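You operate a simulated robot arm through the tools that you are given. There is no shell and no other tool. Be economical: measure what you need, move in short steps, check, and stop when the job is done.

The job below is to be done with a simulated two-armed robot. You get a single attempt, and the scene is never put back.

Task
Move the tone from the white channel to the purple one and set a GOOD level.
Fine: white fader down first, purple fader at the white line; set the level by the gain knob.
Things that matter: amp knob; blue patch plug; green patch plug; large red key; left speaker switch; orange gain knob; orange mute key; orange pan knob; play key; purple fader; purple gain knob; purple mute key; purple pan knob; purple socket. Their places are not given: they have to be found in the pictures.

Only the result counts: the job must be done as asked and must still hold three seconds after the hand-in. Knocking over, shifting, dropping, spilling or breaking anything else fails it.

Robot
Two 7-joint arms with fingered hands on one trunk that stands fixed in place. Base frame: the origin is at the foot of the trunk, x ahead of it, y to its left, z up; the work surface is at about z = 0.775. Lengths are in m, angles in degrees, forces in N, time in s.
The left shoulder is at [0.03, 0.119, 0.994], the right one opposite. With the tool pointing down near the work surface each hand reaches from about 0.36 to 0.78 m from the base axis, measured 20 degrees to its own side. Payload 3.8 kg a hand.
Tool frame (each hand has its own): the origin (TCP) lies between the finger pads and is the grasp point; the fingertips stand 0.025 m ahead of it; z points along the fingers, y is the line along which they close. The gripper opens to 0.088 m. The gripper's body begins 0.029 m behind the TCP. The gripper is a hand of 4 fingers: y runs from the thumb to the fingers, the wrist lies at [-0.013, -0.106, -0.174] in the tool frame.
Orientation is that of the tool frame in the base frame, as a unit quaternion [w, x, y, z]. With the fingers straight down and the wrist toward the robot, the tool's x, y and z point along [0, 1, 0], [1, 0, 0] and [0, 0, -1] of the base frame.

Tools
- The arms move only by the tool nudge_tool. It takes "left_plan", "right_plan" or both (then of equal length, played together; a hand with none holds still); each is a list of rows, each a list of 6 numbers: the shift along the tool's x, y, z in cm, then the turn, a rotation vector about the tool's x, y, z in degrees. In form: [[tx, ty, tz, ax, ay, az], ...]. A call has 1 to 20 rows; each row shifts and turns the commanded pose from where the row before left it, along the tool's axes as they then stand. A row lasts 0.2 s, in which the tool goes at most 0.05 m and 8.6 degrees; a call with a longer step from one row to the next is refused whole. Where a pose cannot be reached the arm comes as near as it can. A force on the tool above 40 N (or 10 N above the force at the start of the call, whichever is more), or a blocked arm, ends the call early, and 0.2 s more pass. In this call time passes only in rows, and 0.2 s behind the last. It gives the time, the measured TCP pose, the force on the tool (base axes), the opening and the grip force at its end, in the units of the frame above (readings bear some noise), with the torque about the TCP (base axes, N m) and any sound that the robot's microphone picked up, and new pictures: "pictures" is both (left out), scene, wrist or none (wrist: the cameras of the hands that moved).
- Cameras (640 x 400 px; columns grow to the right, rows downward): "scene" is now at [0.063, -0.0045, 1.5453]; the picture's right is [-0.03, -1.00, 0.00], its down [-0.72, 0.02, -0.69] and it looks along [0.69, -0.02, -0.72] (base axes); focal length 295 px, centre (320, 200). "left" rides on the left gripper at [-0.064, -0.083, -0.098] in its tool frame; the picture's right is [-0.62, -0.37, 0.69], its down [0.71, -0.63, 0.30] and it looks along [0.32, 0.68, 0.65] (tool axes); focal length 265 px, centre (320, 200). "right" rides on the right gripper at [0.064, -0.083, -0.098] in its tool frame; the picture's right is [-0.62, 0.37, -0.69], its down [-0.71, -0.63, 0.30] and it looks along [-0.33, 0.68, 0.65] (tool axes); focal length 265 px, centre (320, 200).
- lift_body(by): slides the trunk up (or, below 0, down) by that many m; the arms and the scene camera ride with it, the base frame stays. It gives what a move gives, with no picture.
- curl_fingers(index, middle, ring, thumb_bend, thumb_turn, hand): sets how far each is bent, from 0 (flat) to 1 (curled in); at 0.3 the hand is open as for a grip, at 0.7 the pads meet at the TCP. One left out holds its place. A second passes; each finger stops where it meets its share of the squeeze, and holds until it gets a number again. It is the only way to open and close the hand. It gives what a move gives, with no picture; readings hold the bend of each and the force on the fingers (four entries, about 0 where the hand has none), thumb and palm. thumb_turn goes from beside the hand (0) to across from the fingers (1), as for a grip.
- turn_head(pan, tilt): turns the head with the scene camera to pan (to the left, within 120 degrees either way) and tilt (down, from -29 to 69), counted from straight ahead of the robot. It gives what a move gives, and a new picture of the scene camera.
- pixel_to_xyz(camera, pixels): there is no depth. For up to 12 entries [column, row, z] of the newest picture of that camera ("zoom" is the newest enlarged one), the place [x, y] in the base frame at which the ray of that pixel passes the height z, good to about 0.003 m. No time passes.
- enlarge(camera, box): a new picture of the part [left, top, right, bottom] of that camera's present view, enlarged. No time passes.
- job_done(): hands the job in; it is judged then, once.

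Keep the steps short. Do not move on a guess: measure, check each grasp and each placing, and mend mistakes. In all there are 80 turns and 200 pictures (those below and enlarged ones count). Leave the grippers open and the arms clear of the work at the hand-in unless told otherwise, and finish with a single line.

The tools are called as name(argument=value, ...) on one line, values as JSON. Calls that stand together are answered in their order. nudge_tool: Moves the arms, as the interface text tells. Its arguments: {"type":"object","properties":{"left_plan":{"type":"array","items":{"type":"array","items":{"type":"number"}}},"right_plan":{"type":"array","items":{"type":"array","items":{"type":"number"}}},"pictures":{"type":"string","enum":["both","scene","wrist","none"]}},"required":[]} The other tools are called the same way: lift_body (by) slides the trunk up or down; curl_fingers (index, middle, ring, thumb_bend, thumb_turn, hand) moves the fingers one by one; turn_head (pan, tilt) turns the head that bears the scene camera; pixel_to_xyz (camera, pixels) gives the place at which the rays of pixels pass given heights; enlarge (camera, box) takes an enlarged picture of a part of a camera's view; job_done () hands the job in.

At the start:

```text
t: 0.0
left_ee_pos: [0.4686, 0.4043, 1.1508]
left_ee_rot: [0.0, 0.707, 0.707, 0.0]
left_ft_force: [0.7, 0.0, -0.4]
left_torque: [0.01, -0.01, 0.0]
left_width: 0.088
left_grasp_force: 0.0
left_shape: jaw
left_bend: [0.3, 0.3, 0.3, 0.3, 0.98]
left_finger forces: [0.1, 0.0, 0.1, 0.0, 0.1, 0.0]
right_ee_pos: [0.5771, -0.0454, 1.0957]
right_ee_rot: [0.001, 0.706, 0.708, 0.001]
right_ft_force: [0.6, -0.1, 0.2]
right_torque: [0.0, 0.0, 0.02]
right_width: 0.0876
right_grasp_force: 0.0
right_shape: jaw
right_bend: [0.3, 0.3, 0.3, 0.3, 0.98]
right_finger forces: [0.1, 0.1, 0.0, 0.0, 0.0, 0.0]
trunk travel left (down, up): [-0.15, 0.44]
head pan, tilt: [-1.5, 46.2]
```

scene: 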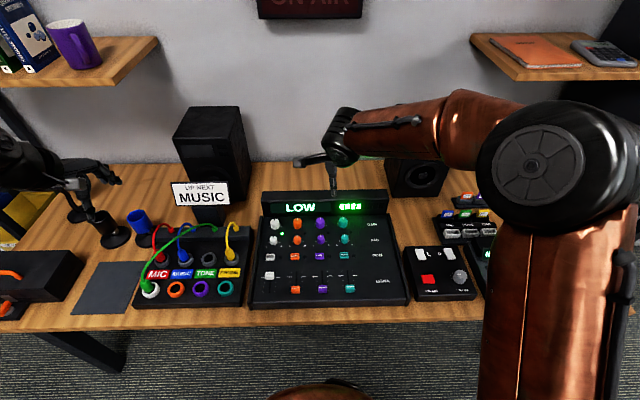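
right: 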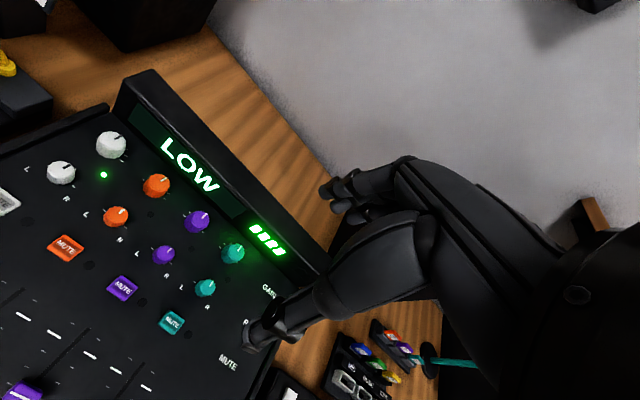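
left: 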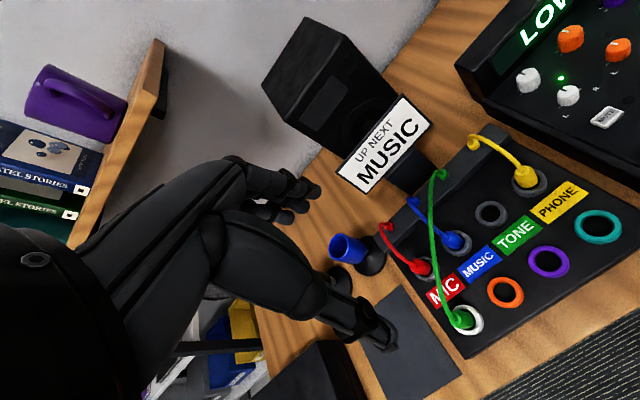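

I see the mixer in the middle and the patch bay on its left, with the green cable in the white socket. I'll enlarge both for detail.

enlarge(camera="scene", box=[245, 185, 415, 310])

enlarge(camera="scene", box=[120, 210, 260, 310])

```text
3.20 times, centred on (330, 248) of scene
```

zoom: 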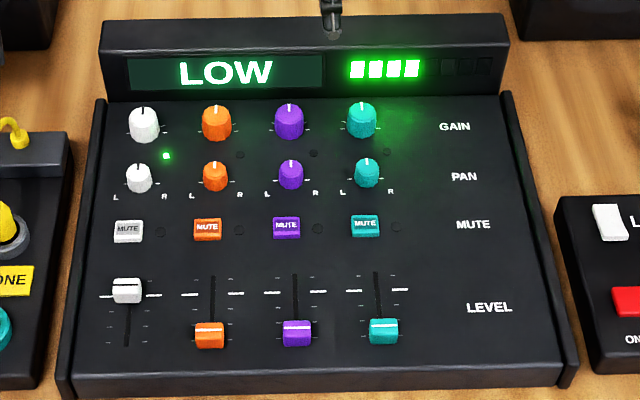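

```text
4.00 times, centred on (190, 260) of scene
```

zoom: 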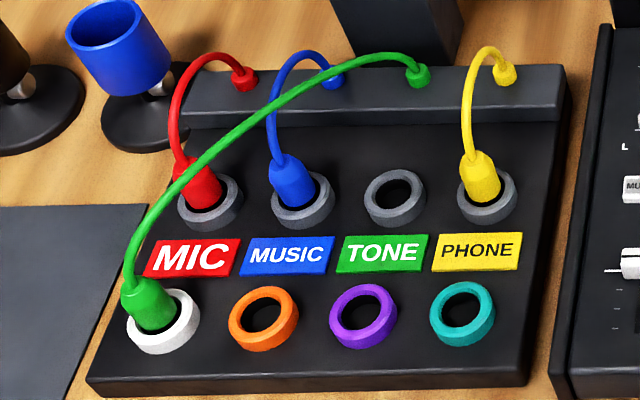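

I'll triangulate by casting rays from the scene and wrist cameras at two heights.

pixel_to_xyz(camera="scene", pixels=[[320.3, 218, 0.8], [320.3, 218, 0.9], [319.4, 255.5, 0.8], [319.4, 255.5, 0.9], [295, 256.5, 0.8], [295, 256.5, 0.9], [322.8, 288, 0.8], [322.8, 288, 0.9], [269.7, 275.2, 0.8], [269.7, 275.2, 0.9], [307, 305, 0.8], [307, 305, 0.9]])

pixel_to_xyz(camera="right", pixels=[[197, 218, 0.8], [197, 218, 0.9], [122, 288, 0.8], [122, 288, 0.9], [66, 247, 0.8], [66, 247, 0.9]])

pixel_to_xyz(camera="left", pixels=[[469, 319, 0.8], [469, 319, 0.9], [550, 263, 0.8], [550, 263, 0.9], [505, 293, 0.8], [505, 293, 0.9], [597, 226, 0.8], [597, 226, 0.9]])

pixel_to_xyz(camera="scene", pixels=[[151, 290, 0.8], [151, 290, 0.9], [201, 289, 0.8], [201, 289, 0.9], [176, 290, 0.8], [176, 290, 0.9], [225.5, 288.5, 0.8], [225.5, 288.5, 0.9]])

```text
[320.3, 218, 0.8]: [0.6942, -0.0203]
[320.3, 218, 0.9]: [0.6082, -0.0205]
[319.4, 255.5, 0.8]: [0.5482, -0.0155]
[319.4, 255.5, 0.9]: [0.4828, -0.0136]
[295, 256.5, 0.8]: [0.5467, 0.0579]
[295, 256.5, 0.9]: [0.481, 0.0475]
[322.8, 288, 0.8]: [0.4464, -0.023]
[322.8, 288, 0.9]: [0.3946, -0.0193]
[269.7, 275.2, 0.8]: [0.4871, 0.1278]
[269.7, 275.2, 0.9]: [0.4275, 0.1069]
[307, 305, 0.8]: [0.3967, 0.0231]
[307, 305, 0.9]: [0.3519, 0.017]
```

```text
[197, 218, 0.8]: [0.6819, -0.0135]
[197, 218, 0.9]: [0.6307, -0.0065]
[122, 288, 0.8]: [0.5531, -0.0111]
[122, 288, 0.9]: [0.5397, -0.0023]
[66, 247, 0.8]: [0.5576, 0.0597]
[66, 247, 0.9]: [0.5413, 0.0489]
```

```text
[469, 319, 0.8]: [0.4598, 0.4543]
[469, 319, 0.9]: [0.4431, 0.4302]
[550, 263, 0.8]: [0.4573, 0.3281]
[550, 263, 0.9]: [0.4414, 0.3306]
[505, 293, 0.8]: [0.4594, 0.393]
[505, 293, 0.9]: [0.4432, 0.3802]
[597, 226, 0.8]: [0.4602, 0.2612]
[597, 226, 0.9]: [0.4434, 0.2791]
```

```text
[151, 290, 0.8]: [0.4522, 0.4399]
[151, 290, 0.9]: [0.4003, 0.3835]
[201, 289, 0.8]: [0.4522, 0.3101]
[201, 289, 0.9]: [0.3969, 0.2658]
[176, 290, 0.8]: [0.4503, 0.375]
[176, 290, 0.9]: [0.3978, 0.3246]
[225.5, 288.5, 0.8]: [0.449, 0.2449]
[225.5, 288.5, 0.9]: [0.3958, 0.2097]
```

The panel seems gently sloped: mute row z≈0.79, gain tops z≈0.83. Next the left hand goes over the white fader, and the right hand clears to the right.

nudge_tool(left_plan=[[-3.4, 0.25, 1.5, 0, 0, 0], [-3.4, 0.25, 1.5, 0, 0, 0], [-3.4, 0.25, 1.5, 0, 0, 0], [-3.4, 0.25, 1.5, 0, 0, 0], [-3.4, 0.25, 1.5, 0, 0, 0], [-3.4, 0.25, 1.5, 0, 0, 0], [-3.4, 0.25, 1.5, 0, 0, 0], [-3.4, 0.25, 1.5, 0, 0, 0]], right_plan=[[-2.5, -0.5, 0, 0, 0, 0], [-2.5, -0.5, 0, 0, 0, 0], [-2.5, -0.5, 0, 0, 0, 0], [-2.5, -0.5, 0, 0, 0, 0], [-2.5, -0.5, 0, 0, 0, 0], [-2.5, -0.5, 0, 0, 0, 0], [-2.5, -0.5, 0, 0, 0, 0], [-2.5, -0.5, 0, 0, 0, 0]])

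```text
t: 1.8
left_ee_pos: [0.4869, 0.1325, 1.0306]
left_ee_rot: [-0.001, 0.707, 0.707, 0.0]
left_ft_force: [-1.4, 0.3, 0.3]
left_torque: [0.0, 0.01, 0.0]
left_width: 0.0877
left_grasp_force: 0.0
left_shape: jaw
left_bend: [0.3, 0.3, 0.3, 0.3, 0.98]
left_finger forces: [0.0, 0.0, 0.0, 0.0, 0.0, 0.0]
right_ee_pos: [0.5366, -0.2445, 1.0933]
right_ee_rot: [-0.001, 0.707, 0.707, 0.001]
right_ft_force: [-0.4, 0.1, 0.8]
right_torque: [0.02, -0.01, 0.0]
right_width: 0.0872
right_grasp_force: 0.2
right_shape: jaw
right_bend: [0.3, 0.3, 0.3, 0.3, 0.98]
right_finger forces: [0.0, 0.0, 0.0, 0.0, 0.0, 0.0]
trunk travel left (down, up): [-0.15, 0.44]
head pan, tilt: [-1.5, 46.2]
```

scene: 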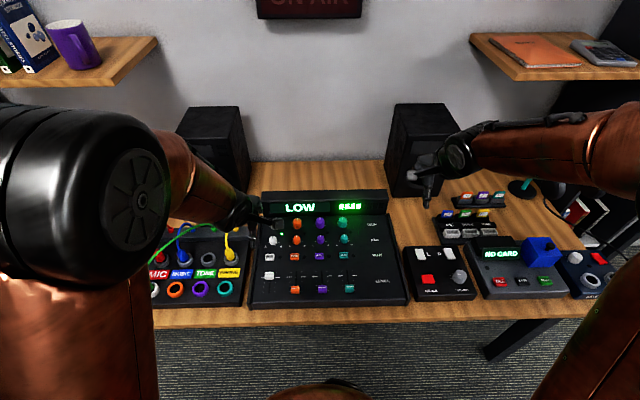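
right: 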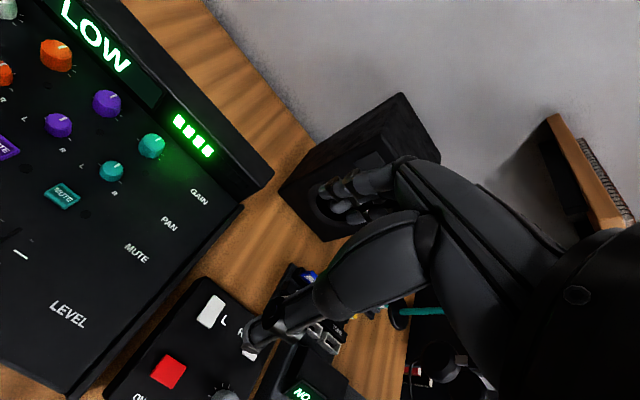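
left: 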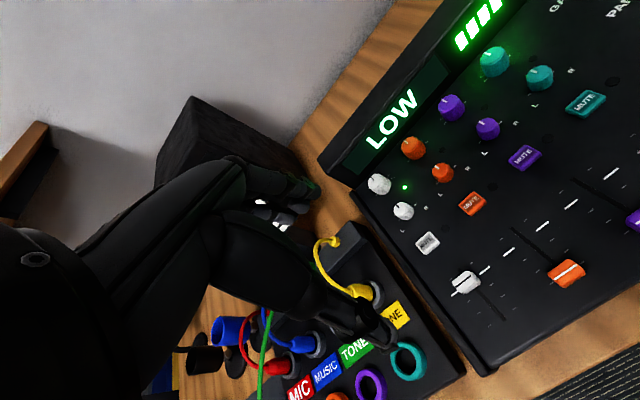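

The left wrist now sees the faders well. I'll measure the fader caps, mutes, knobs and socket rings from this view.

pixel_to_xyz(camera="left", pixels=[[465, 281, 0.79], [465, 281, 0.82], [566, 271, 0.79], [566, 271, 0.82], [523, 157, 0.79], [523, 157, 0.82], [452, 103, 0.82], [452, 103, 0.85], [488, 125, 0.82], [370, 385, 0.79], [408, 362, 0.79], [506, 315, 0.78]])

enlarge(camera="left", box=[340, 140, 640, 328])

enlarge(camera="scene", box=[245, 185, 415, 310])

```text
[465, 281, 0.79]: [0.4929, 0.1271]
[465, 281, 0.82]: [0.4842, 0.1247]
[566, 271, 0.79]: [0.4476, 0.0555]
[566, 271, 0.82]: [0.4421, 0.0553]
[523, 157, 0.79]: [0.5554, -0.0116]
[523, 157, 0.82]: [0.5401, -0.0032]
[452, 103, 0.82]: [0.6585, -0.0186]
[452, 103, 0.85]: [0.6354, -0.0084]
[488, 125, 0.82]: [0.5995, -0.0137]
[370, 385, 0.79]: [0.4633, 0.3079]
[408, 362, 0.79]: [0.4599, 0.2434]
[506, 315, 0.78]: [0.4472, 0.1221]
```

```text
2.13 times, centred on (490, 234) of left
```

zoom: 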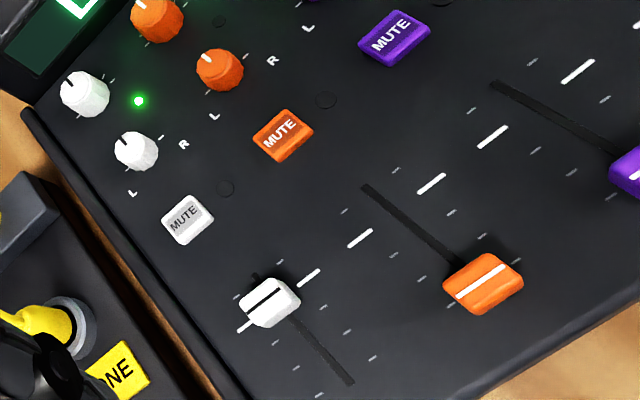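

```text
3.20 times, centred on (330, 248) of scene
```

zoom: 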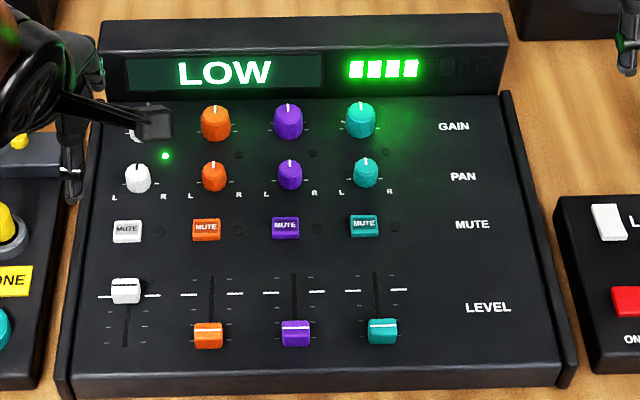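

White cap is at about (0.49, 0.126, 0.80); the down position is x≈0.447, like the orange cap. I'll half-close the left hand so it can straddle the cap.

curl_fingers(hand="left", index=0.5, middle=0.5, ring=0.5, thumb_bend=0.5)

nudge_tool(left_plan=[[-0.1, 0, 4, 0, 0, 0], [-0.1, 0.1, 4, 0, 0, 0], [-0.2, 0.1, 4, 0, 0, 0]])

```text
t: 2.8
left_ee_pos: [0.4875, 0.1326, 1.0312]
left_ee_rot: [-0.001, 0.707, 0.707, 0.0]
left_ft_force: [-0.2, 0.1, -0.2]
left_torque: [-0.01, 0.01, -0.01]
left_width: 0.0419
left_grasp_force: 0.1
left_shape: fingers
left_bend: [0.5, 0.5, 0.5, 0.5, 0.98]
left_finger forces: [0.1, 0.0, 0.0, 0.0, 0.0, 0.0]
right_ee_pos: [0.5346, -0.2425, 1.0945]
right_ee_rot: [0.0, 0.707, 0.707, 0.0]
right_ft_force: [-0.5, -1.1, 1.4]
right_torque: [0.01, 0.0, 0.02]
right_width: 0.0878
right_grasp_force: 0.1
right_shape: jaw
right_bend: [0.3, 0.3, 0.3, 0.3, 0.98]
right_finger forces: [0.0, 0.0, 0.1, 0.0, 0.0, 0.1]
trunk travel left (down, up): [-0.15, 0.44]
head pan, tilt: [-1.5, 46.2]
```

```text
t: 3.6
left_ee_pos: [0.4926, 0.1302, 0.9116]
left_ee_rot: [-0.001, 0.707, 0.708, -0.001]
left_ft_force: [-0.5, -0.5, 0.0]
left_torque: [-0.01, 0.0, -0.02]
left_width: 0.0423
left_grasp_force: 0.1
left_shape: fingers
left_bend: [0.5, 0.5, 0.5, 0.5, 0.98]
left_finger forces: [0.1, 0.1, 0.1, 0.0, 0.1, 0.0]
right_ee_pos: [0.5369, -0.2412, 1.0951]
right_ee_rot: [-0.001, 0.707, 0.707, 0.0]
right_ft_force: [0.2, -0.6, -0.6]
right_torque: [-0.01, 0.0, -0.01]
right_width: 0.0877
right_grasp_force: 0.1
right_shape: jaw
right_bend: [0.3, 0.3, 0.3, 0.3, 0.98]
right_finger forces: [0.0, 0.1, 0.0, 0.1, 0.1, 0.0]
trunk travel left (down, up): [-0.15, 0.44]
head pan, tilt: [-1.5, 46.2]
```

scene: 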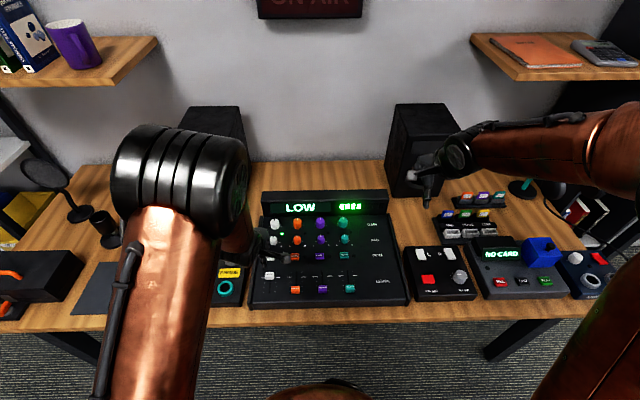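
left: 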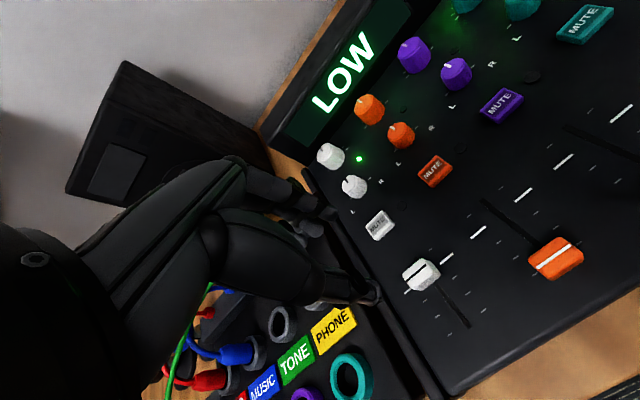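

By projection the cap is very nearly under the TCP. I'll descend in steps to z≈0.835 and look.

nudge_tool(left_plan=[[-0.2, 0, 3, 0, 0, 0], [-0.1, 0, 3, 0, 0, 0], [0, 0, 1.6, 0, 0, 0]], pictures="wrist")

enlarge(camera="left", box=[240, 150, 480, 300])

enlarge(camera="scene", box=[225, 185, 405, 310])

```text
t: 4.4
left_ee_pos: [0.4909, 0.1264, 0.8353]
left_ee_rot: [-0.001, 0.708, 0.707, 0.0]
left_ft_force: [0.4, -0.4, 0.2]
left_torque: [0.01, -0.02, 0.0]
left_width: 0.0421
left_grasp_force: 0.0
left_shape: fingers
left_bend: [0.5, 0.5, 0.5, 0.5, 0.98]
left_finger forces: [0.0, 0.1, 0.1, 0.0, 0.0, 0.1]
right_ee_pos: [0.5374, -0.2418, 1.0954]
right_ee_rot: [0.0, 0.707, 0.707, 0.0]
right_ft_force: [0.1, -0.5, 0.5]
right_torque: [0.02, -0.04, 0.02]
right_width: 0.0876
right_grasp_force: 0.1
right_shape: jaw
right_bend: [0.3, 0.3, 0.3, 0.3, 0.98]
right_finger forces: [0.0, 0.0, 0.0, 0.1, 0.1, 0.0]
trunk travel left (down, up): [-0.15, 0.44]
head pan, tilt: [-1.5, 46.2]
```

left: 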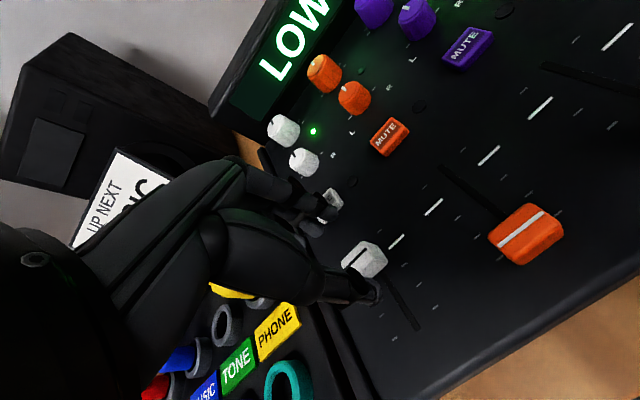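

```text
2.67 times, centred on (360, 225) of left
```

zoom: 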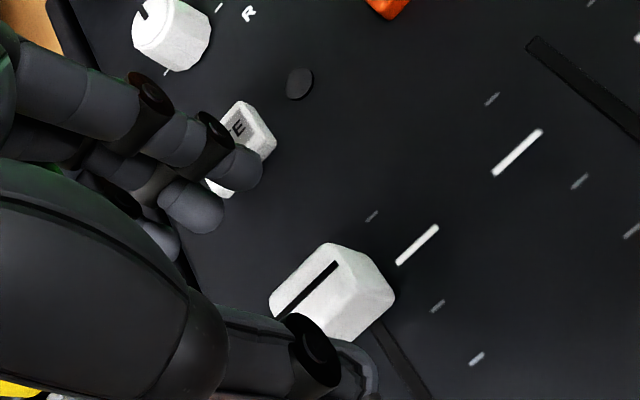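

```text
3.20 times, centred on (315, 248) of scene
```

zoom: 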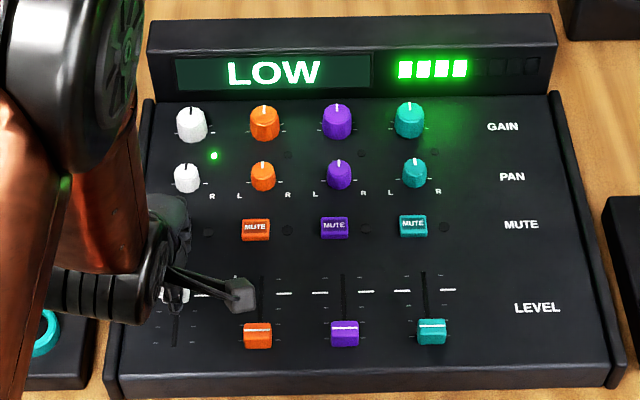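

The fingertips straddle the cap, well short of the mute key. I'll go down another 1.8 cm in small rows.

nudge_tool(left_plan=[[0, 0, 0.6, 0, 0, 0], [0, 0, 0.6, 0, 0, 0], [0, 0, 0.5, 0, 0, 0]], pictures="none")

enlarge(camera="left", box=[240, 150, 480, 300])

```text
t: 5.2
left_ee_pos: [0.4904, 0.1275, 0.8177]
left_ee_rot: [0.0, 0.707, 0.707, 0.0]
left_ft_force: [0.2, -0.1, 0.4]
left_torque: [0.01, -0.04, -0.01]
left_width: 0.042
left_grasp_force: 0.0
left_shape: fingers
left_bend: [0.5, 0.5, 0.5, 0.5, 0.98]
left_finger forces: [0.0, 0.1, 0.1, 0.0, 0.0, 0.1]
right_ee_pos: [0.5354, -0.2415, 1.0943]
right_ee_rot: [0.0, 0.707, 0.707, 0.0]
right_ft_force: [0.4, 0.2, 0.6]
right_torque: [-0.01, -0.03, -0.02]
right_width: 0.0878
right_grasp_force: 0.1
right_shape: jaw
right_bend: [0.3, 0.3, 0.3, 0.3, 0.98]
right_finger forces: [0.0, 0.0, 0.0, 0.1, 0.1, 0.0]
trunk travel left (down, up): [-0.15, 0.44]
head pan, tilt: [-1.5, 46.2]
```

```text
2.67 times, centred on (360, 225) of left
```

zoom: 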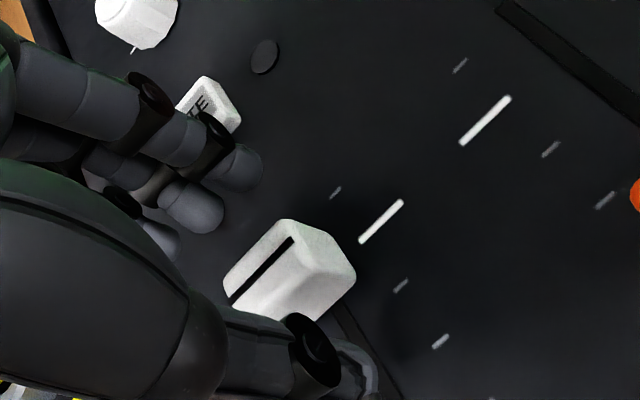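

By projection the cap top is at about z 0.79, just below the tips. I'll lower another 1.2 cm, watching force.

nudge_tool(left_plan=[[0, 0, 0.4, 0, 0, 0], [0, 0, 0.4, 0, 0, 0], [0, 0, 0.4, 0, 0, 0]], pictures="none")

enlarge(camera="left", box=[240, 150, 480, 300])

```text
t: 6.0
left_ee_pos: [0.4892, 0.1267, 0.8042]
left_ee_rot: [0.0, 0.708, 0.706, 0.0]
left_ft_force: [-0.5, 1.1, -0.9]
left_torque: [0.01, 0.02, 0.01]
left_width: 0.0427
left_grasp_force: 0.1
left_shape: fingers
left_bend: [0.5, 0.5, 0.5, 0.5, 0.98]
left_finger forces: [0.1, 0.0, 0.1, 0.0, 0.0, 0.1]
right_ee_pos: [0.5351, -0.2413, 1.0943]
right_ee_rot: [0.0, 0.707, 0.707, 0.0]
right_ft_force: [1.2, -0.4, 0.7]
right_torque: [0.02, 0.04, 0.0]
right_width: 0.0875
right_grasp_force: 0.0
right_shape: jaw
right_bend: [0.3, 0.3, 0.3, 0.3, 0.98]
right_finger forces: [0.0, 0.1, 0.0, 0.0, 0.0, 0.1]
trunk travel left (down, up): [-0.15, 0.44]
head pan, tilt: [-1.5, 46.2]
```

```text
2.67 times, centred on (360, 225) of left
```

zoom: 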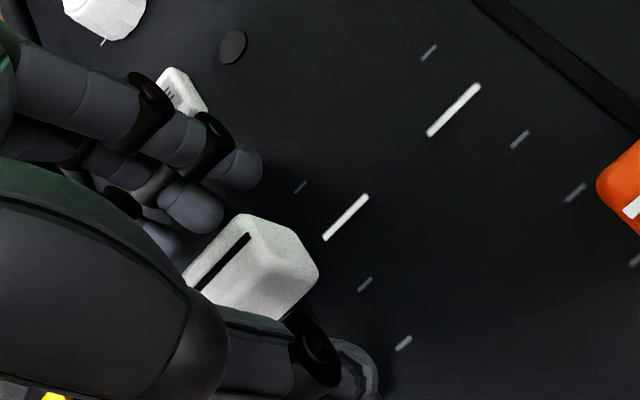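

The cap is now between thumb and fingers. I'll drag toward the robot in small rows.

nudge_tool(left_plan=[[0, -0.6, 0, 0, 0, 0], [0, -0.6, 0, 0, 0, 0], [0, -0.6, 0, 0, 0, 0], [0, -0.6, 0, 0, 0, 0], [0, -0.6, 0, 0, 0, 0], [0, -0.6, 0, 0, 0, 0], [0, -0.6, 0, 0, 0, 0], [0, -0.5, 0, 0, 0, 0]], pictures="wrist")

enlarge(camera="left", box=[240, 150, 480, 300])

```text
t: 7.8
left_ee_pos: [0.4419, 0.1265, 0.8059]
left_ee_rot: [-0.001, 0.708, 0.706, -0.001]
left_ft_force: [0.6, 0.8, 0.1]
left_torque: [-0.01, -0.05, -0.01]
left_width: 0.0429
left_grasp_force: 0.3
left_shape: fingers
left_bend: [0.49, 0.49, 0.5, 0.5, 0.98]
left_finger forces: [0.7, 0.6, 0.1, 0.0, 0.0, 0.1]
right_ee_pos: [0.535, -0.2433, 1.0944]
right_ee_rot: [0.0, 0.707, 0.707, -0.001]
right_ft_force: [0.0, 0.4, -1.0]
right_torque: [0.02, -0.03, -0.04]
right_width: 0.0877
right_grasp_force: 0.0
right_shape: jaw
right_bend: [0.3, 0.3, 0.3, 0.3, 0.98]
right_finger forces: [0.0, 0.0, 0.0, 0.0, 0.0, 0.1]
trunk travel left (down, up): [-0.15, 0.44]
head pan, tilt: [-1.5, 46.2]
```

left: 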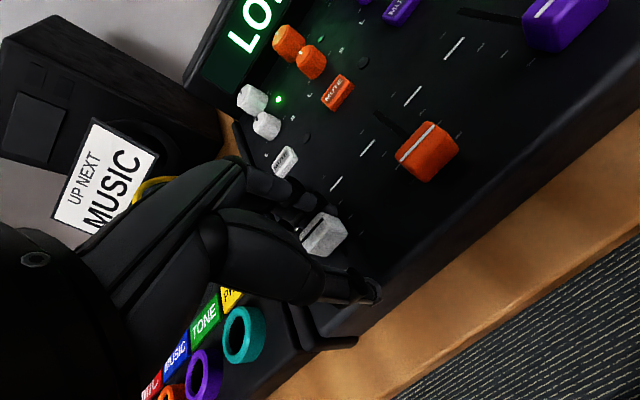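

```text
2.67 times, centred on (360, 225) of left
```

zoom: 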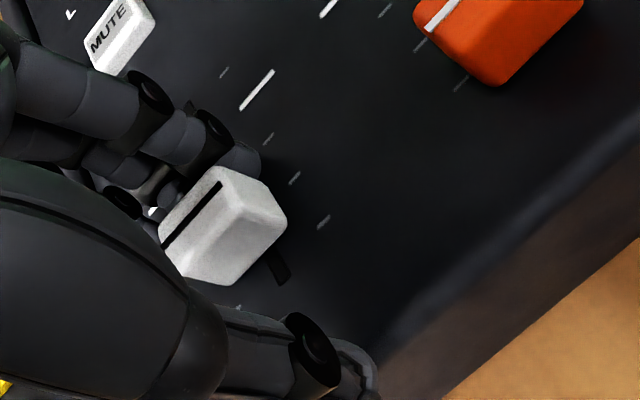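

The cap moved but some slot is still visible below it. I'll keep pushing 1.5 cm.

nudge_tool(left_plan=[[0, -0.5, 0, 0, 0, 0], [0, -0.5, 0, 0, 0, 0], [0, -0.5, 0, 0, 0, 0]], pictures="scene")

enlarge(camera="left", box=[240, 150, 480, 300])

```text
t: 8.6
left_ee_pos: [0.4274, 0.1246, 0.8058]
left_ee_rot: [0.0, 0.707, 0.707, 0.0]
left_ft_force: [2.5, 0.3, 0.5]
left_torque: [-0.02, -0.05, 0.0]
left_width: 0.0439
left_grasp_force: 1.4
left_shape: fingers
left_bend: [0.48, 0.49, 0.5, 0.5, 0.98]
left_finger forces: [1.5, 1.0, 0.1, 0.1, 0.0, 0.0]
right_ee_pos: [0.5372, -0.2427, 1.096]
right_ee_rot: [0.0, 0.707, 0.707, -0.001]
right_ft_force: [0.7, -0.1, -0.2]
right_torque: [-0.01, 0.0, 0.01]
right_width: 0.0875
right_grasp_force: 0.0
right_shape: jaw
right_bend: [0.3, 0.3, 0.3, 0.3, 0.98]
right_finger forces: [0.0, 0.0, 0.0, 0.1, 0.0, 0.0]
trunk travel left (down, up): [-0.15, 0.44]
head pan, tilt: [-1.5, 46.2]
```

scene: 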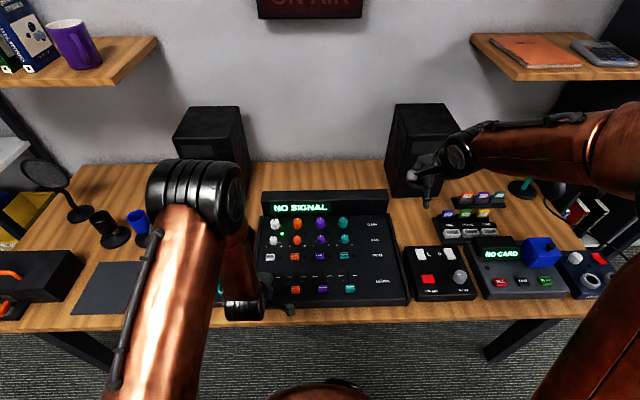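

```text
2.67 times, centred on (360, 225) of left
```

zoom: 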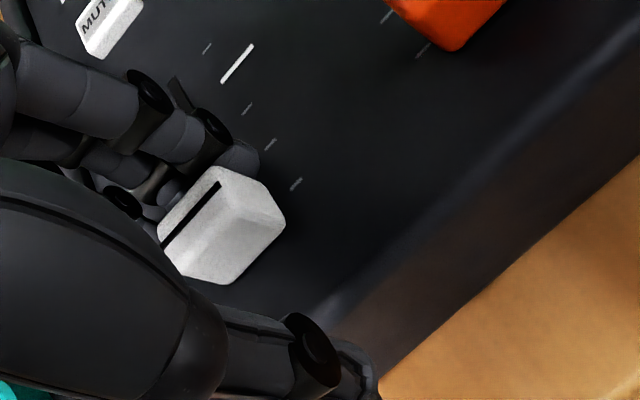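

The display now reads NO SIGNAL. A further 0.6 cm push makes sure of the end stop.

nudge_tool(left_plan=[[0, -0.3, 0, 0, 0, 0], [0, -0.3, 0, 0, 0, 0]], pictures="none")

enlarge(camera="left", box=[240, 150, 480, 300])

```text
t: 9.2
left_ee_pos: [0.4242, 0.1244, 0.8059]
left_ee_rot: [0.0, 0.708, 0.707, 0.001]
left_ft_force: [8.5, 0.3, -1.1]
left_torque: [0.06, -0.1, 0.02]
left_width: 0.0481
left_grasp_force: 4.1
left_shape: fingers
left_bend: [0.45, 0.47, 0.5, 0.5, 0.98]
left_finger forces: [4.8, 3.3, 0.0, 0.0, 0.0, 0.1]
right_ee_pos: [0.5374, -0.2424, 1.0943]
right_ee_rot: [-0.001, 0.707, 0.707, -0.001]
right_ft_force: [0.5, -0.2, 0.2]
right_torque: [-0.01, -0.01, 0.02]
right_width: 0.0878
right_grasp_force: 0.1
right_shape: jaw
right_bend: [0.3, 0.3, 0.3, 0.3, 0.98]
right_finger forces: [0.0, 0.1, 0.1, 0.1, 0.0, 0.1]
trunk travel left (down, up): [-0.15, 0.44]
head pan, tilt: [-1.5, 46.2]
```

```text
2.67 times, centred on (360, 225) of left
```

zoom: 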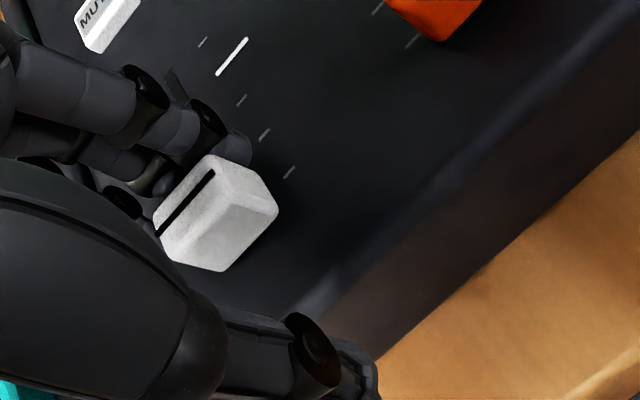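

The stop is firm at 8.5 N. I'll back off, rise, and go over to the white socket with the hand reopened.

nudge_tool(left_plan=[[0, 0.7, 0, 0, 0, 0], [0, 0.3, -3, 0, 0, 0], [0, 0, -4, 0, 0, 0], [0, 0, -4.5, 0, 0, 0], [0, 0, -4.5, 0, 0, 0], [3, 0, -2, 0, 0, 0], [4.5, 0.3, 0, 0, 0, 0], [4.5, 0.3, 0, 0, 0, 0], [4.5, 0.3, 0, 0, 0, 0], [4.5, 0.3, 0, 0, 0, 0], [4.5, 0.3, 0, 0, 0, 0], [4.5, 0.3, 0, 0, 0, 0], [2.5, 0.2, 0, 0, 0, 0]])

enlarge(camera="scene", box=[245, 185, 415, 310])

curl_fingers(hand="left", index=0.3, middle=0.3, ring=0.3, thumb_bend=0.3)

```text
t: 12.0
left_ee_pos: [0.4517, 0.4532, 0.9851]
left_ee_rot: [0.0, 0.708, 0.707, 0.0]
left_ft_force: [-1.1, -0.3, 0.2]
left_torque: [0.01, -0.04, 0.0]
left_width: 0.0421
left_grasp_force: 0.1
left_shape: fingers
left_bend: [0.5, 0.5, 0.5, 0.5, 0.98]
left_finger forces: [0.0, 0.0, 0.0, 0.0, 0.1, 0.0]
right_ee_pos: [0.5367, -0.2406, 1.0955]
right_ee_rot: [0.001, 0.707, 0.708, 0.0]
right_ft_force: [-0.2, 0.8, 0.5]
right_torque: [0.02, -0.01, -0.01]
right_width: 0.0874
right_grasp_force: 0.0
right_shape: jaw
right_bend: [0.3, 0.3, 0.3, 0.3, 0.98]
right_finger forces: [0.0, 0.0, 0.0, 0.1, 0.0, 0.0]
trunk travel left (down, up): [-0.15, 0.44]
head pan, tilt: [-1.5, 46.2]
```

scene: 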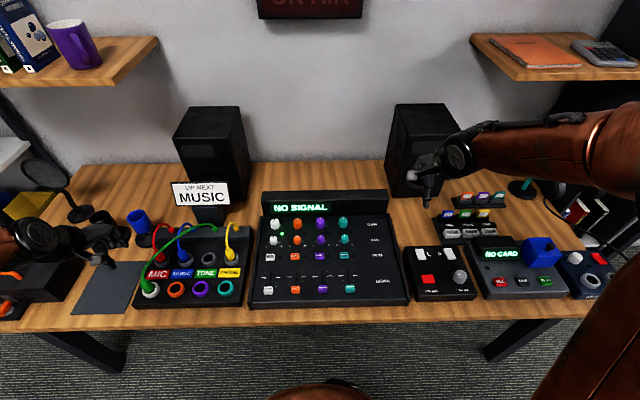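
left: 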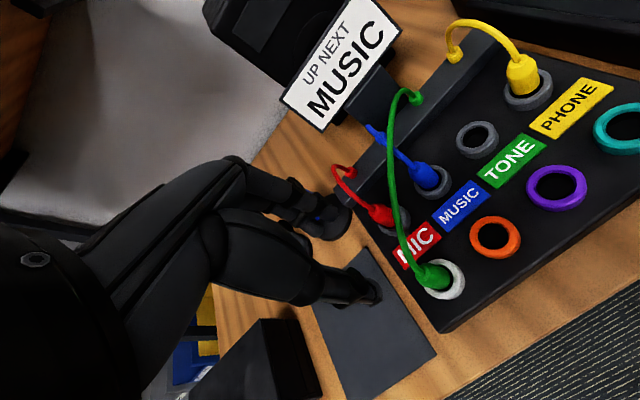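

```text
3.20 times, centred on (330, 248) of scene
```

zoom: 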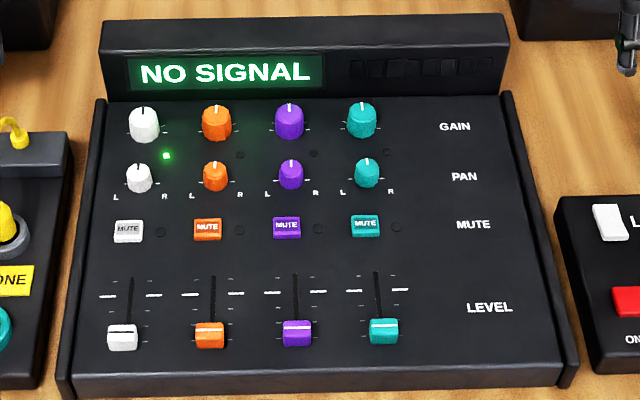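

```text
t: 13.0
left_ee_pos: [0.4518, 0.4538, 0.9852]
left_ee_rot: [0.0, 0.707, 0.707, 0.0]
left_ft_force: [0.2, -0.4, 0.1]
left_torque: [0.01, 0.01, -0.03]
left_width: 0.0846
left_grasp_force: 0.0
left_shape: fingers
left_bend: [0.3, 0.3, 0.3, 0.3, 0.98]
left_finger forces: [0.1, 0.0, 0.1, 0.0, 0.1, 0.1]
right_ee_pos: [0.5352, -0.2428, 1.0959]
right_ee_rot: [0.0, 0.707, 0.707, 0.0]
right_ft_force: [0.7, 0.4, -0.2]
right_torque: [-0.01, -0.03, 0.0]
right_width: 0.0876
right_grasp_force: 0.0
right_shape: jaw
right_bend: [0.3, 0.3, 0.3, 0.3, 0.98]
right_finger forces: [0.0, 0.1, 0.1, 0.0, 0.1, 0.0]
trunk travel left (down, up): [-0.15, 0.44]
head pan, tilt: [-1.5, 46.2]
```

The white fader is fully down. Now a close look at the green plug and sockets.

enlarge(camera="left", box=[360, 60, 640, 335])

enlarge(camera="scene", box=[120, 210, 260, 310])

pixel_to_xyz(camera="left", pixels=[[443, 280, 0.78], [443, 280, 0.79], [443, 280, 0.8], [557, 187, 0.78], [557, 187, 0.79], [557, 187, 0.8], [496, 237, 0.79], [431, 275, 0.82]])

pixel_to_xyz(camera="scene", pixels=[[151, 291, 0.78], [151, 291, 0.79], [151, 291, 0.8], [201, 289.5, 0.78], [201, 289.5, 0.79], [201, 289.5, 0.8], [147, 286, 0.82]])

```text
1.45 times, centred on (500, 198) of left
```

zoom: 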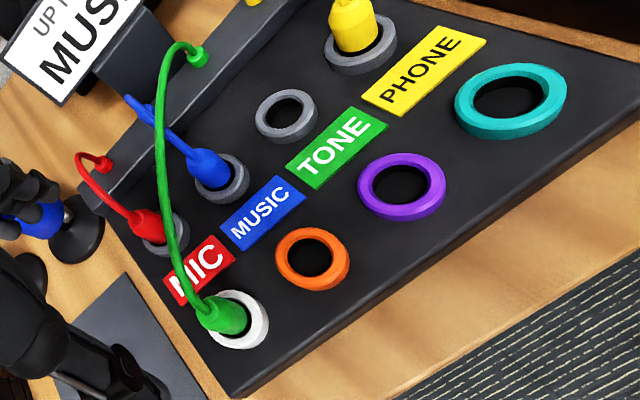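

```text
4.00 times, centred on (190, 260) of scene
```

zoom: 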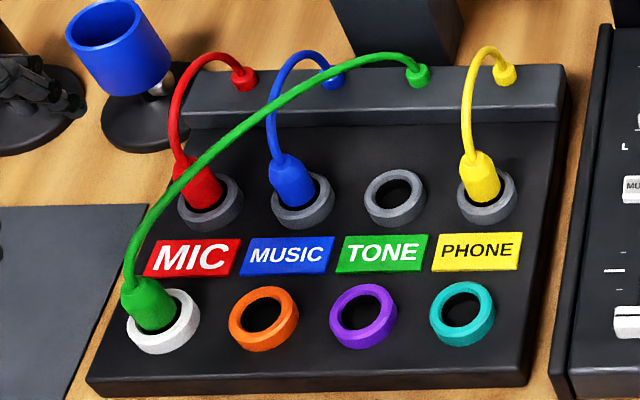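

```text
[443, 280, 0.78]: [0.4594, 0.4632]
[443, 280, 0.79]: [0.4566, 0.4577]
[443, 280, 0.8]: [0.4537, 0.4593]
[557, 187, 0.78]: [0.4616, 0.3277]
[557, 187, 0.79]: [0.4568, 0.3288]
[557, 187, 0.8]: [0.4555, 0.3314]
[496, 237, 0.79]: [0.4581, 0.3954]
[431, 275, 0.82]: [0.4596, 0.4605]
```

```text
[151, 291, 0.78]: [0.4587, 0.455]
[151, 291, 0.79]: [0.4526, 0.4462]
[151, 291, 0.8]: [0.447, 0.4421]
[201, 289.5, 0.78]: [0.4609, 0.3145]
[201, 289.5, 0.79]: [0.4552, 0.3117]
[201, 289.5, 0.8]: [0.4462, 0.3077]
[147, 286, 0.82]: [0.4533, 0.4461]
```

The plug is near (0.457, 0.459). I'll descend to z≈0.88 above it and look again.

nudge_tool(left_plan=[[0.2, 0.2, 3.5, 0, 0, 0], [0.2, 0.2, 3.5, 0, 0, 0], [0.1, 0.1, 3.5, 0, 0, 0]])

enlarge(camera="left", box=[240, 130, 560, 330])

```text
t: 13.8
left_ee_pos: [0.458, 0.4577, 0.8822]
left_ee_rot: [0.0, 0.707, 0.707, 0.0]
left_ft_force: [-0.2, 0.4, -0.4]
left_torque: [0.04, 0.0, 0.02]
left_width: 0.0844
left_grasp_force: 0.2
left_shape: fingers
left_bend: [0.3, 0.3, 0.3, 0.3, 0.98]
left_finger forces: [0.0, 0.1, 0.0, 0.0, 0.0, 0.0]
right_ee_pos: [0.5364, -0.2431, 1.094]
right_ee_rot: [-0.001, 0.706, 0.708, 0.0]
right_ft_force: [0.0, -0.2, -0.4]
right_torque: [-0.01, -0.01, -0.03]
right_width: 0.0875
right_grasp_force: 0.1
right_shape: jaw
right_bend: [0.3, 0.3, 0.3, 0.3, 0.98]
right_finger forces: [0.1, 0.1, 0.1, 0.0, 0.0, 0.0]
trunk travel left (down, up): [-0.15, 0.44]
head pan, tilt: [-1.5, 46.2]
```

scene: 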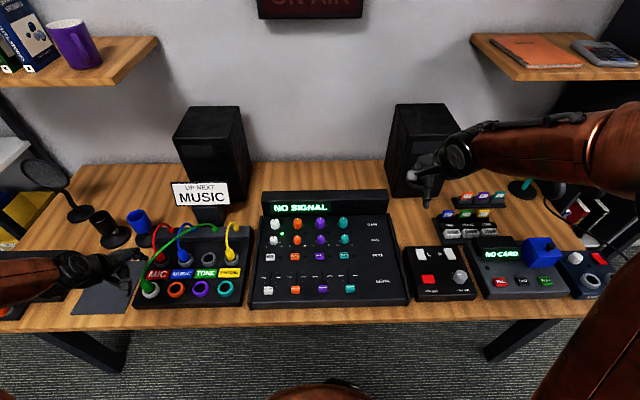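
left: 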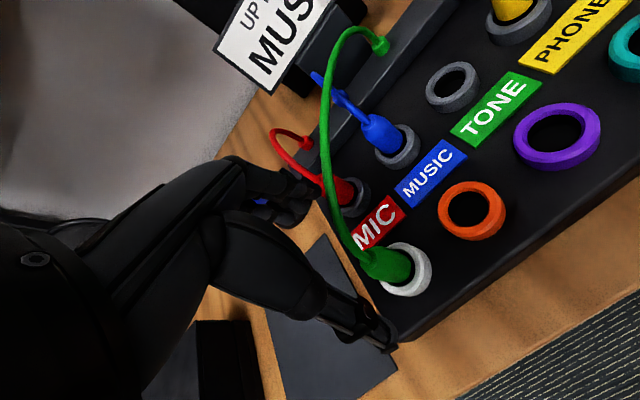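

```text
2.00 times, centred on (400, 230) of left
```

zoom: 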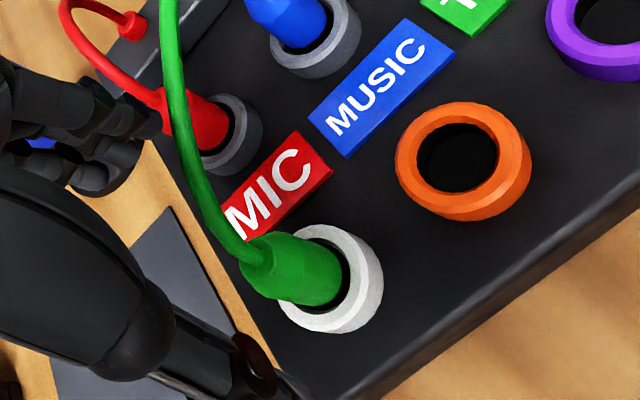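

The plug top is at z≈0.827 and it sits under the TCP within about 3 mm. I'll check the clearance to the red plug behind it and narrow the hand a little.

pixel_to_xyz(camera="left", pixels=[[354, 198, 0.79], [406, 269, 0.79], [472, 211, 0.79], [557, 138, 0.79], [371, 259, 0.827], [341, 189, 0.82]])

curl_fingers(hand="left", index=0.45, middle=0.45, ring=0.45, thumb_bend=0.45)

```text
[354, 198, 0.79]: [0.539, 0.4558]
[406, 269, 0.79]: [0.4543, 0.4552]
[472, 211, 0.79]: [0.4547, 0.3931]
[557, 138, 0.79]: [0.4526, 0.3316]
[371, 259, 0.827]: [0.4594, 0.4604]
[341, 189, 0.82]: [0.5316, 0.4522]
```

```text
t: 14.8
left_ee_pos: [0.458, 0.4582, 0.8813]
left_ee_rot: [0.0, 0.707, 0.707, 0.0]
left_ft_force: [0.0, -0.1, -0.5]
left_torque: [-0.02, -0.02, -0.02]
left_width: 0.0531
left_grasp_force: 0.0
left_shape: fingers
left_bend: [0.45, 0.45, 0.45, 0.45, 0.98]
left_finger forces: [0.1, 0.0, 0.0, 0.1, 0.0, 0.1]
right_ee_pos: [0.535, -0.2419, 1.0939]
right_ee_rot: [0.0, 0.707, 0.708, 0.0]
right_ft_force: [0.3, 0.2, -0.2]
right_torque: [0.02, -0.01, 0.01]
right_width: 0.0877
right_grasp_force: 0.1
right_shape: jaw
right_bend: [0.3, 0.3, 0.3, 0.3, 0.98]
right_finger forces: [0.0, 0.0, 0.1, 0.0, 0.0, 0.1]
trunk travel left (down, up): [-0.15, 0.44]
head pan, tilt: [-1.5, 46.2]
```

Clearance is fine: the rows are 8 cm apart. I'll descend to z≈0.82 around the plug.

nudge_tool(left_plan=[[0, 0, 2.5, 0, 0, 0], [-0.1, -0.1, 2, 0, 0, 0], [0, 0, 1, 0, 0, 0], [0, 0, 0.7, 0, 0, 0]], pictures="none")

enlarge(camera="left", box=[220, 130, 460, 340])

enlarge(camera="scene", box=[90, 210, 260, 320])

```text
t: 15.8
left_ee_pos: [0.457, 0.4549, 0.8195]
left_ee_rot: [0.001, 0.707, 0.707, 0.0]
left_ft_force: [0.1, 0.0, 0.0]
left_torque: [-0.01, -0.02, 0.02]
left_width: 0.0532
left_grasp_force: 0.1
left_shape: fingers
left_bend: [0.45, 0.45, 0.45, 0.45, 0.98]
left_finger forces: [0.0, 0.0, 0.0, 0.0, 0.0, 0.1]
right_ee_pos: [0.5354, -0.2417, 1.095]
right_ee_rot: [0.0, 0.707, 0.707, 0.0]
right_ft_force: [-0.5, -0.3, 0.5]
right_torque: [-0.01, -0.01, -0.04]
right_width: 0.0875
right_grasp_force: 0.1
right_shape: jaw
right_bend: [0.3, 0.3, 0.3, 0.3, 0.98]
right_finger forces: [0.1, 0.0, 0.0, 0.0, 0.0, 0.0]
trunk travel left (down, up): [-0.15, 0.44]
head pan, tilt: [-1.5, 46.2]
```

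```text
1.90 times, centred on (340, 235) of left
```

zoom: 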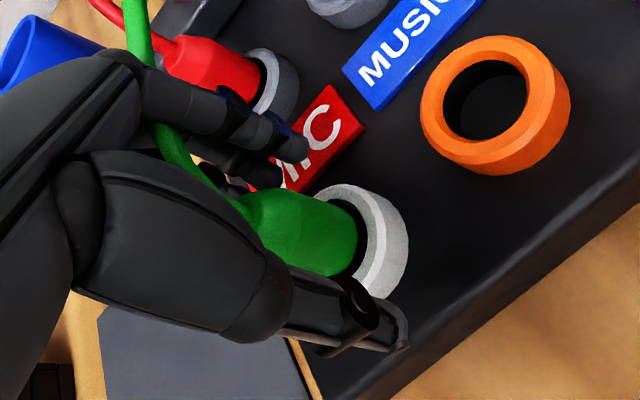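

```text
3.64 times, centred on (175, 265) of scene
```

zoom: 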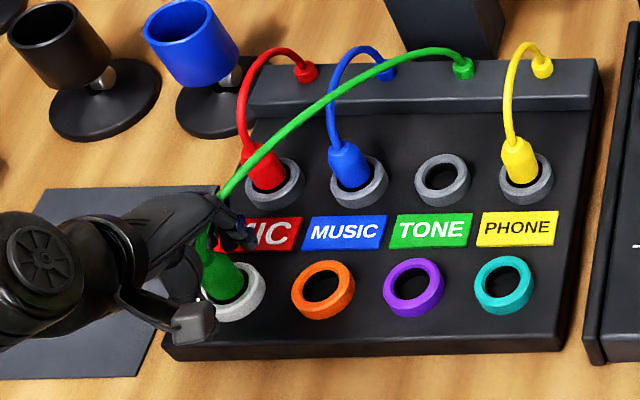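

The plug stands between thumb and fingers. I'll lower 0.5 cm and close.

nudge_tool(left_plan=[[0, 0, 0.5, 0, 0, 0]], pictures="none")

curl_fingers(hand="left", index=0.7, middle=0.7, ring=0.7, thumb_bend=0.7)

enlarge(camera="left", box=[220, 130, 460, 340])

```text
t: 16.2
left_ee_pos: [0.4573, 0.4543, 0.8137]
left_ee_rot: [0.0, 0.707, 0.707, 0.0]
left_ft_force: [0.8, 0.0, 0.4]
left_torque: [-0.01, -0.03, -0.03]
left_width: 0.0533
left_grasp_force: 0.1
left_shape: fingers
left_bend: [0.45, 0.45, 0.45, 0.45, 0.98]
left_finger forces: [0.0, 0.0, 0.0, 0.0, 0.0, 0.1]
right_ee_pos: [0.5363, -0.2427, 1.095]
right_ee_rot: [0.001, 0.707, 0.707, 0.001]
right_ft_force: [0.2, -0.6, 0.7]
right_torque: [-0.03, 0.0, -0.01]
right_width: 0.0877
right_grasp_force: 0.0
right_shape: jaw
right_bend: [0.3, 0.3, 0.3, 0.3, 0.98]
right_finger forces: [0.1, 0.0, 0.0, 0.1, 0.1, 0.1]
trunk travel left (down, up): [-0.15, 0.44]
head pan, tilt: [-1.5, 46.2]
```

```text
t: 17.2
left_ee_pos: [0.4586, 0.4527, 0.8151]
left_ee_rot: [0.001, 0.708, 0.706, 0.002]
left_ft_force: [10.8, 0.2, 9.3]
left_torque: [0.15, -0.33, -0.14]
left_width: 0.0001
left_grasp_force: 7.2
left_shape: fingers
left_bend: [0.7, 0.62, 0.67, 0.69, 0.97]
left_finger forces: [0.0, 10.7, 3.0, 0.1, 0.8, 0.0]
right_ee_pos: [0.5357, -0.2435, 1.0941]
right_ee_rot: [-0.001, 0.707, 0.707, -0.001]
right_ft_force: [0.7, 0.0, -0.4]
right_torque: [-0.01, 0.01, 0.02]
right_width: 0.0874
right_grasp_force: 0.0
right_shape: jaw
right_bend: [0.3, 0.3, 0.3, 0.3, 0.98]
right_finger forces: [0.0, 0.0, 0.1, 0.1, 0.1, 0.1]
trunk travel left (down, up): [-0.15, 0.44]
head pan, tilt: [-1.5, 46.2]
```

```text
1.90 times, centred on (340, 235) of left
```

zoom: 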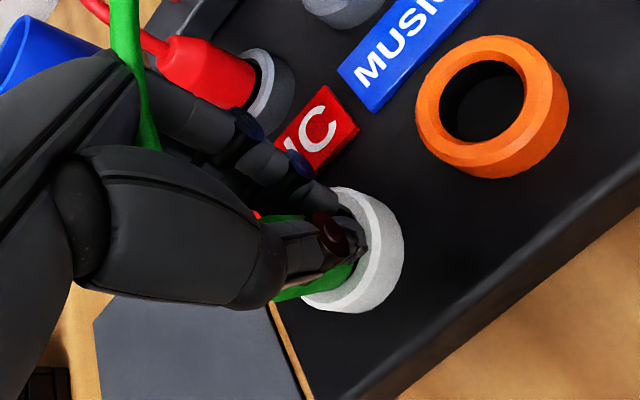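

The thumb and index passed beside the plug (middle 10.7 N, thumb ≈0.1), so the plug lies further to +y. I'll reopen and look.

curl_fingers(hand="left", index=0.45, middle=0.45, ring=0.45, thumb_bend=0.45)

nudge_tool(left_plan=[[0.8, 0, 0, 0, 0, 0]], pictures="wrist")

enlarge(camera="left", box=[220, 130, 460, 340])

enlarge(camera="scene", box=[100, 220, 220, 310])

```text
t: 18.2
left_ee_pos: [0.455, 0.4533, 0.8145]
left_ee_rot: [0.0, 0.706, 0.708, 0.0]
left_ft_force: [-0.7, 0.8, 0.4]
left_torque: [0.03, 0.0, -0.02]
left_width: 0.052
left_grasp_force: 0.1
left_shape: fingers
left_bend: [0.45, 0.45, 0.45, 0.45, 0.97]
left_finger forces: [0.0, 0.0, 0.0, 0.0, 0.1, 0.0]
right_ee_pos: [0.5355, -0.2424, 1.0945]
right_ee_rot: [0.0, 0.707, 0.707, 0.0]
right_ft_force: [0.1, -0.3, -0.4]
right_torque: [0.01, -0.01, 0.0]
right_width: 0.0876
right_grasp_force: 0.1
right_shape: jaw
right_bend: [0.3, 0.3, 0.3, 0.3, 0.98]
right_finger forces: [0.0, 0.1, 0.0, 0.1, 0.1, 0.0]
trunk travel left (down, up): [-0.15, 0.44]
head pan, tilt: [-1.5, 46.2]
```

```text
t: 18.6
left_ee_pos: [0.4554, 0.4629, 0.8134]
left_ee_rot: [-0.001, 0.707, 0.707, 0.0]
left_ft_force: [0.3, 1.0, -0.8]
left_torque: [0.0, -0.01, -0.01]
left_width: 0.0522
left_grasp_force: 0.1
left_shape: fingers
left_bend: [0.45, 0.45, 0.45, 0.45, 0.97]
left_finger forces: [0.1, 0.0, 0.1, 0.0, 0.0, 0.0]
right_ee_pos: [0.5357, -0.2423, 1.0952]
right_ee_rot: [0.0, 0.707, 0.707, 0.0]
right_ft_force: [-0.5, -0.4, 0.9]
right_torque: [0.01, -0.02, 0.01]
right_width: 0.0876
right_grasp_force: 0.1
right_shape: jaw
right_bend: [0.3, 0.3, 0.3, 0.3, 0.98]
right_finger forces: [0.0, 0.0, 0.1, 0.0, 0.1, 0.0]
trunk travel left (down, up): [-0.15, 0.44]
head pan, tilt: [-1.5, 46.2]
```

left: 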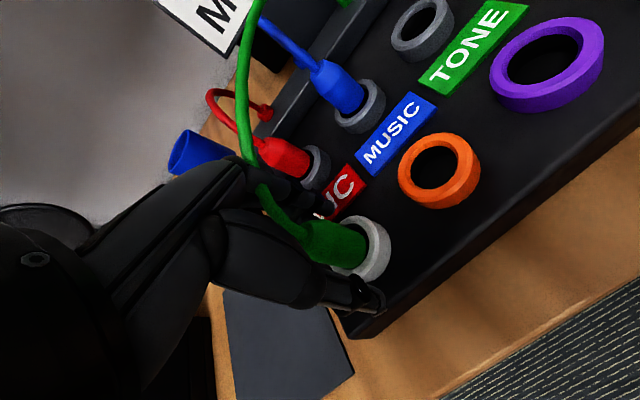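

```text
1.90 times, centred on (340, 235) of left
```

zoom: 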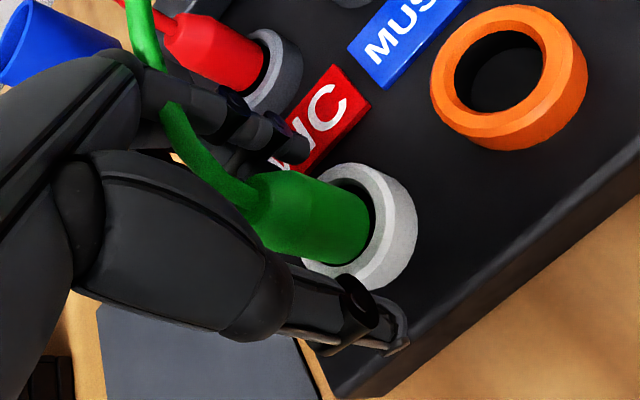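

```text
4.44 times, centred on (160, 265) of scene
```

zoom: 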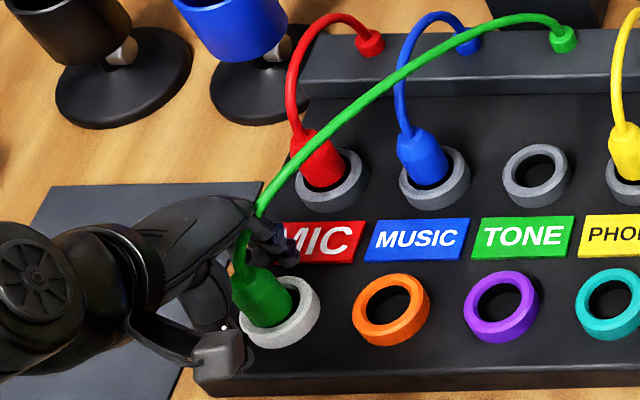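

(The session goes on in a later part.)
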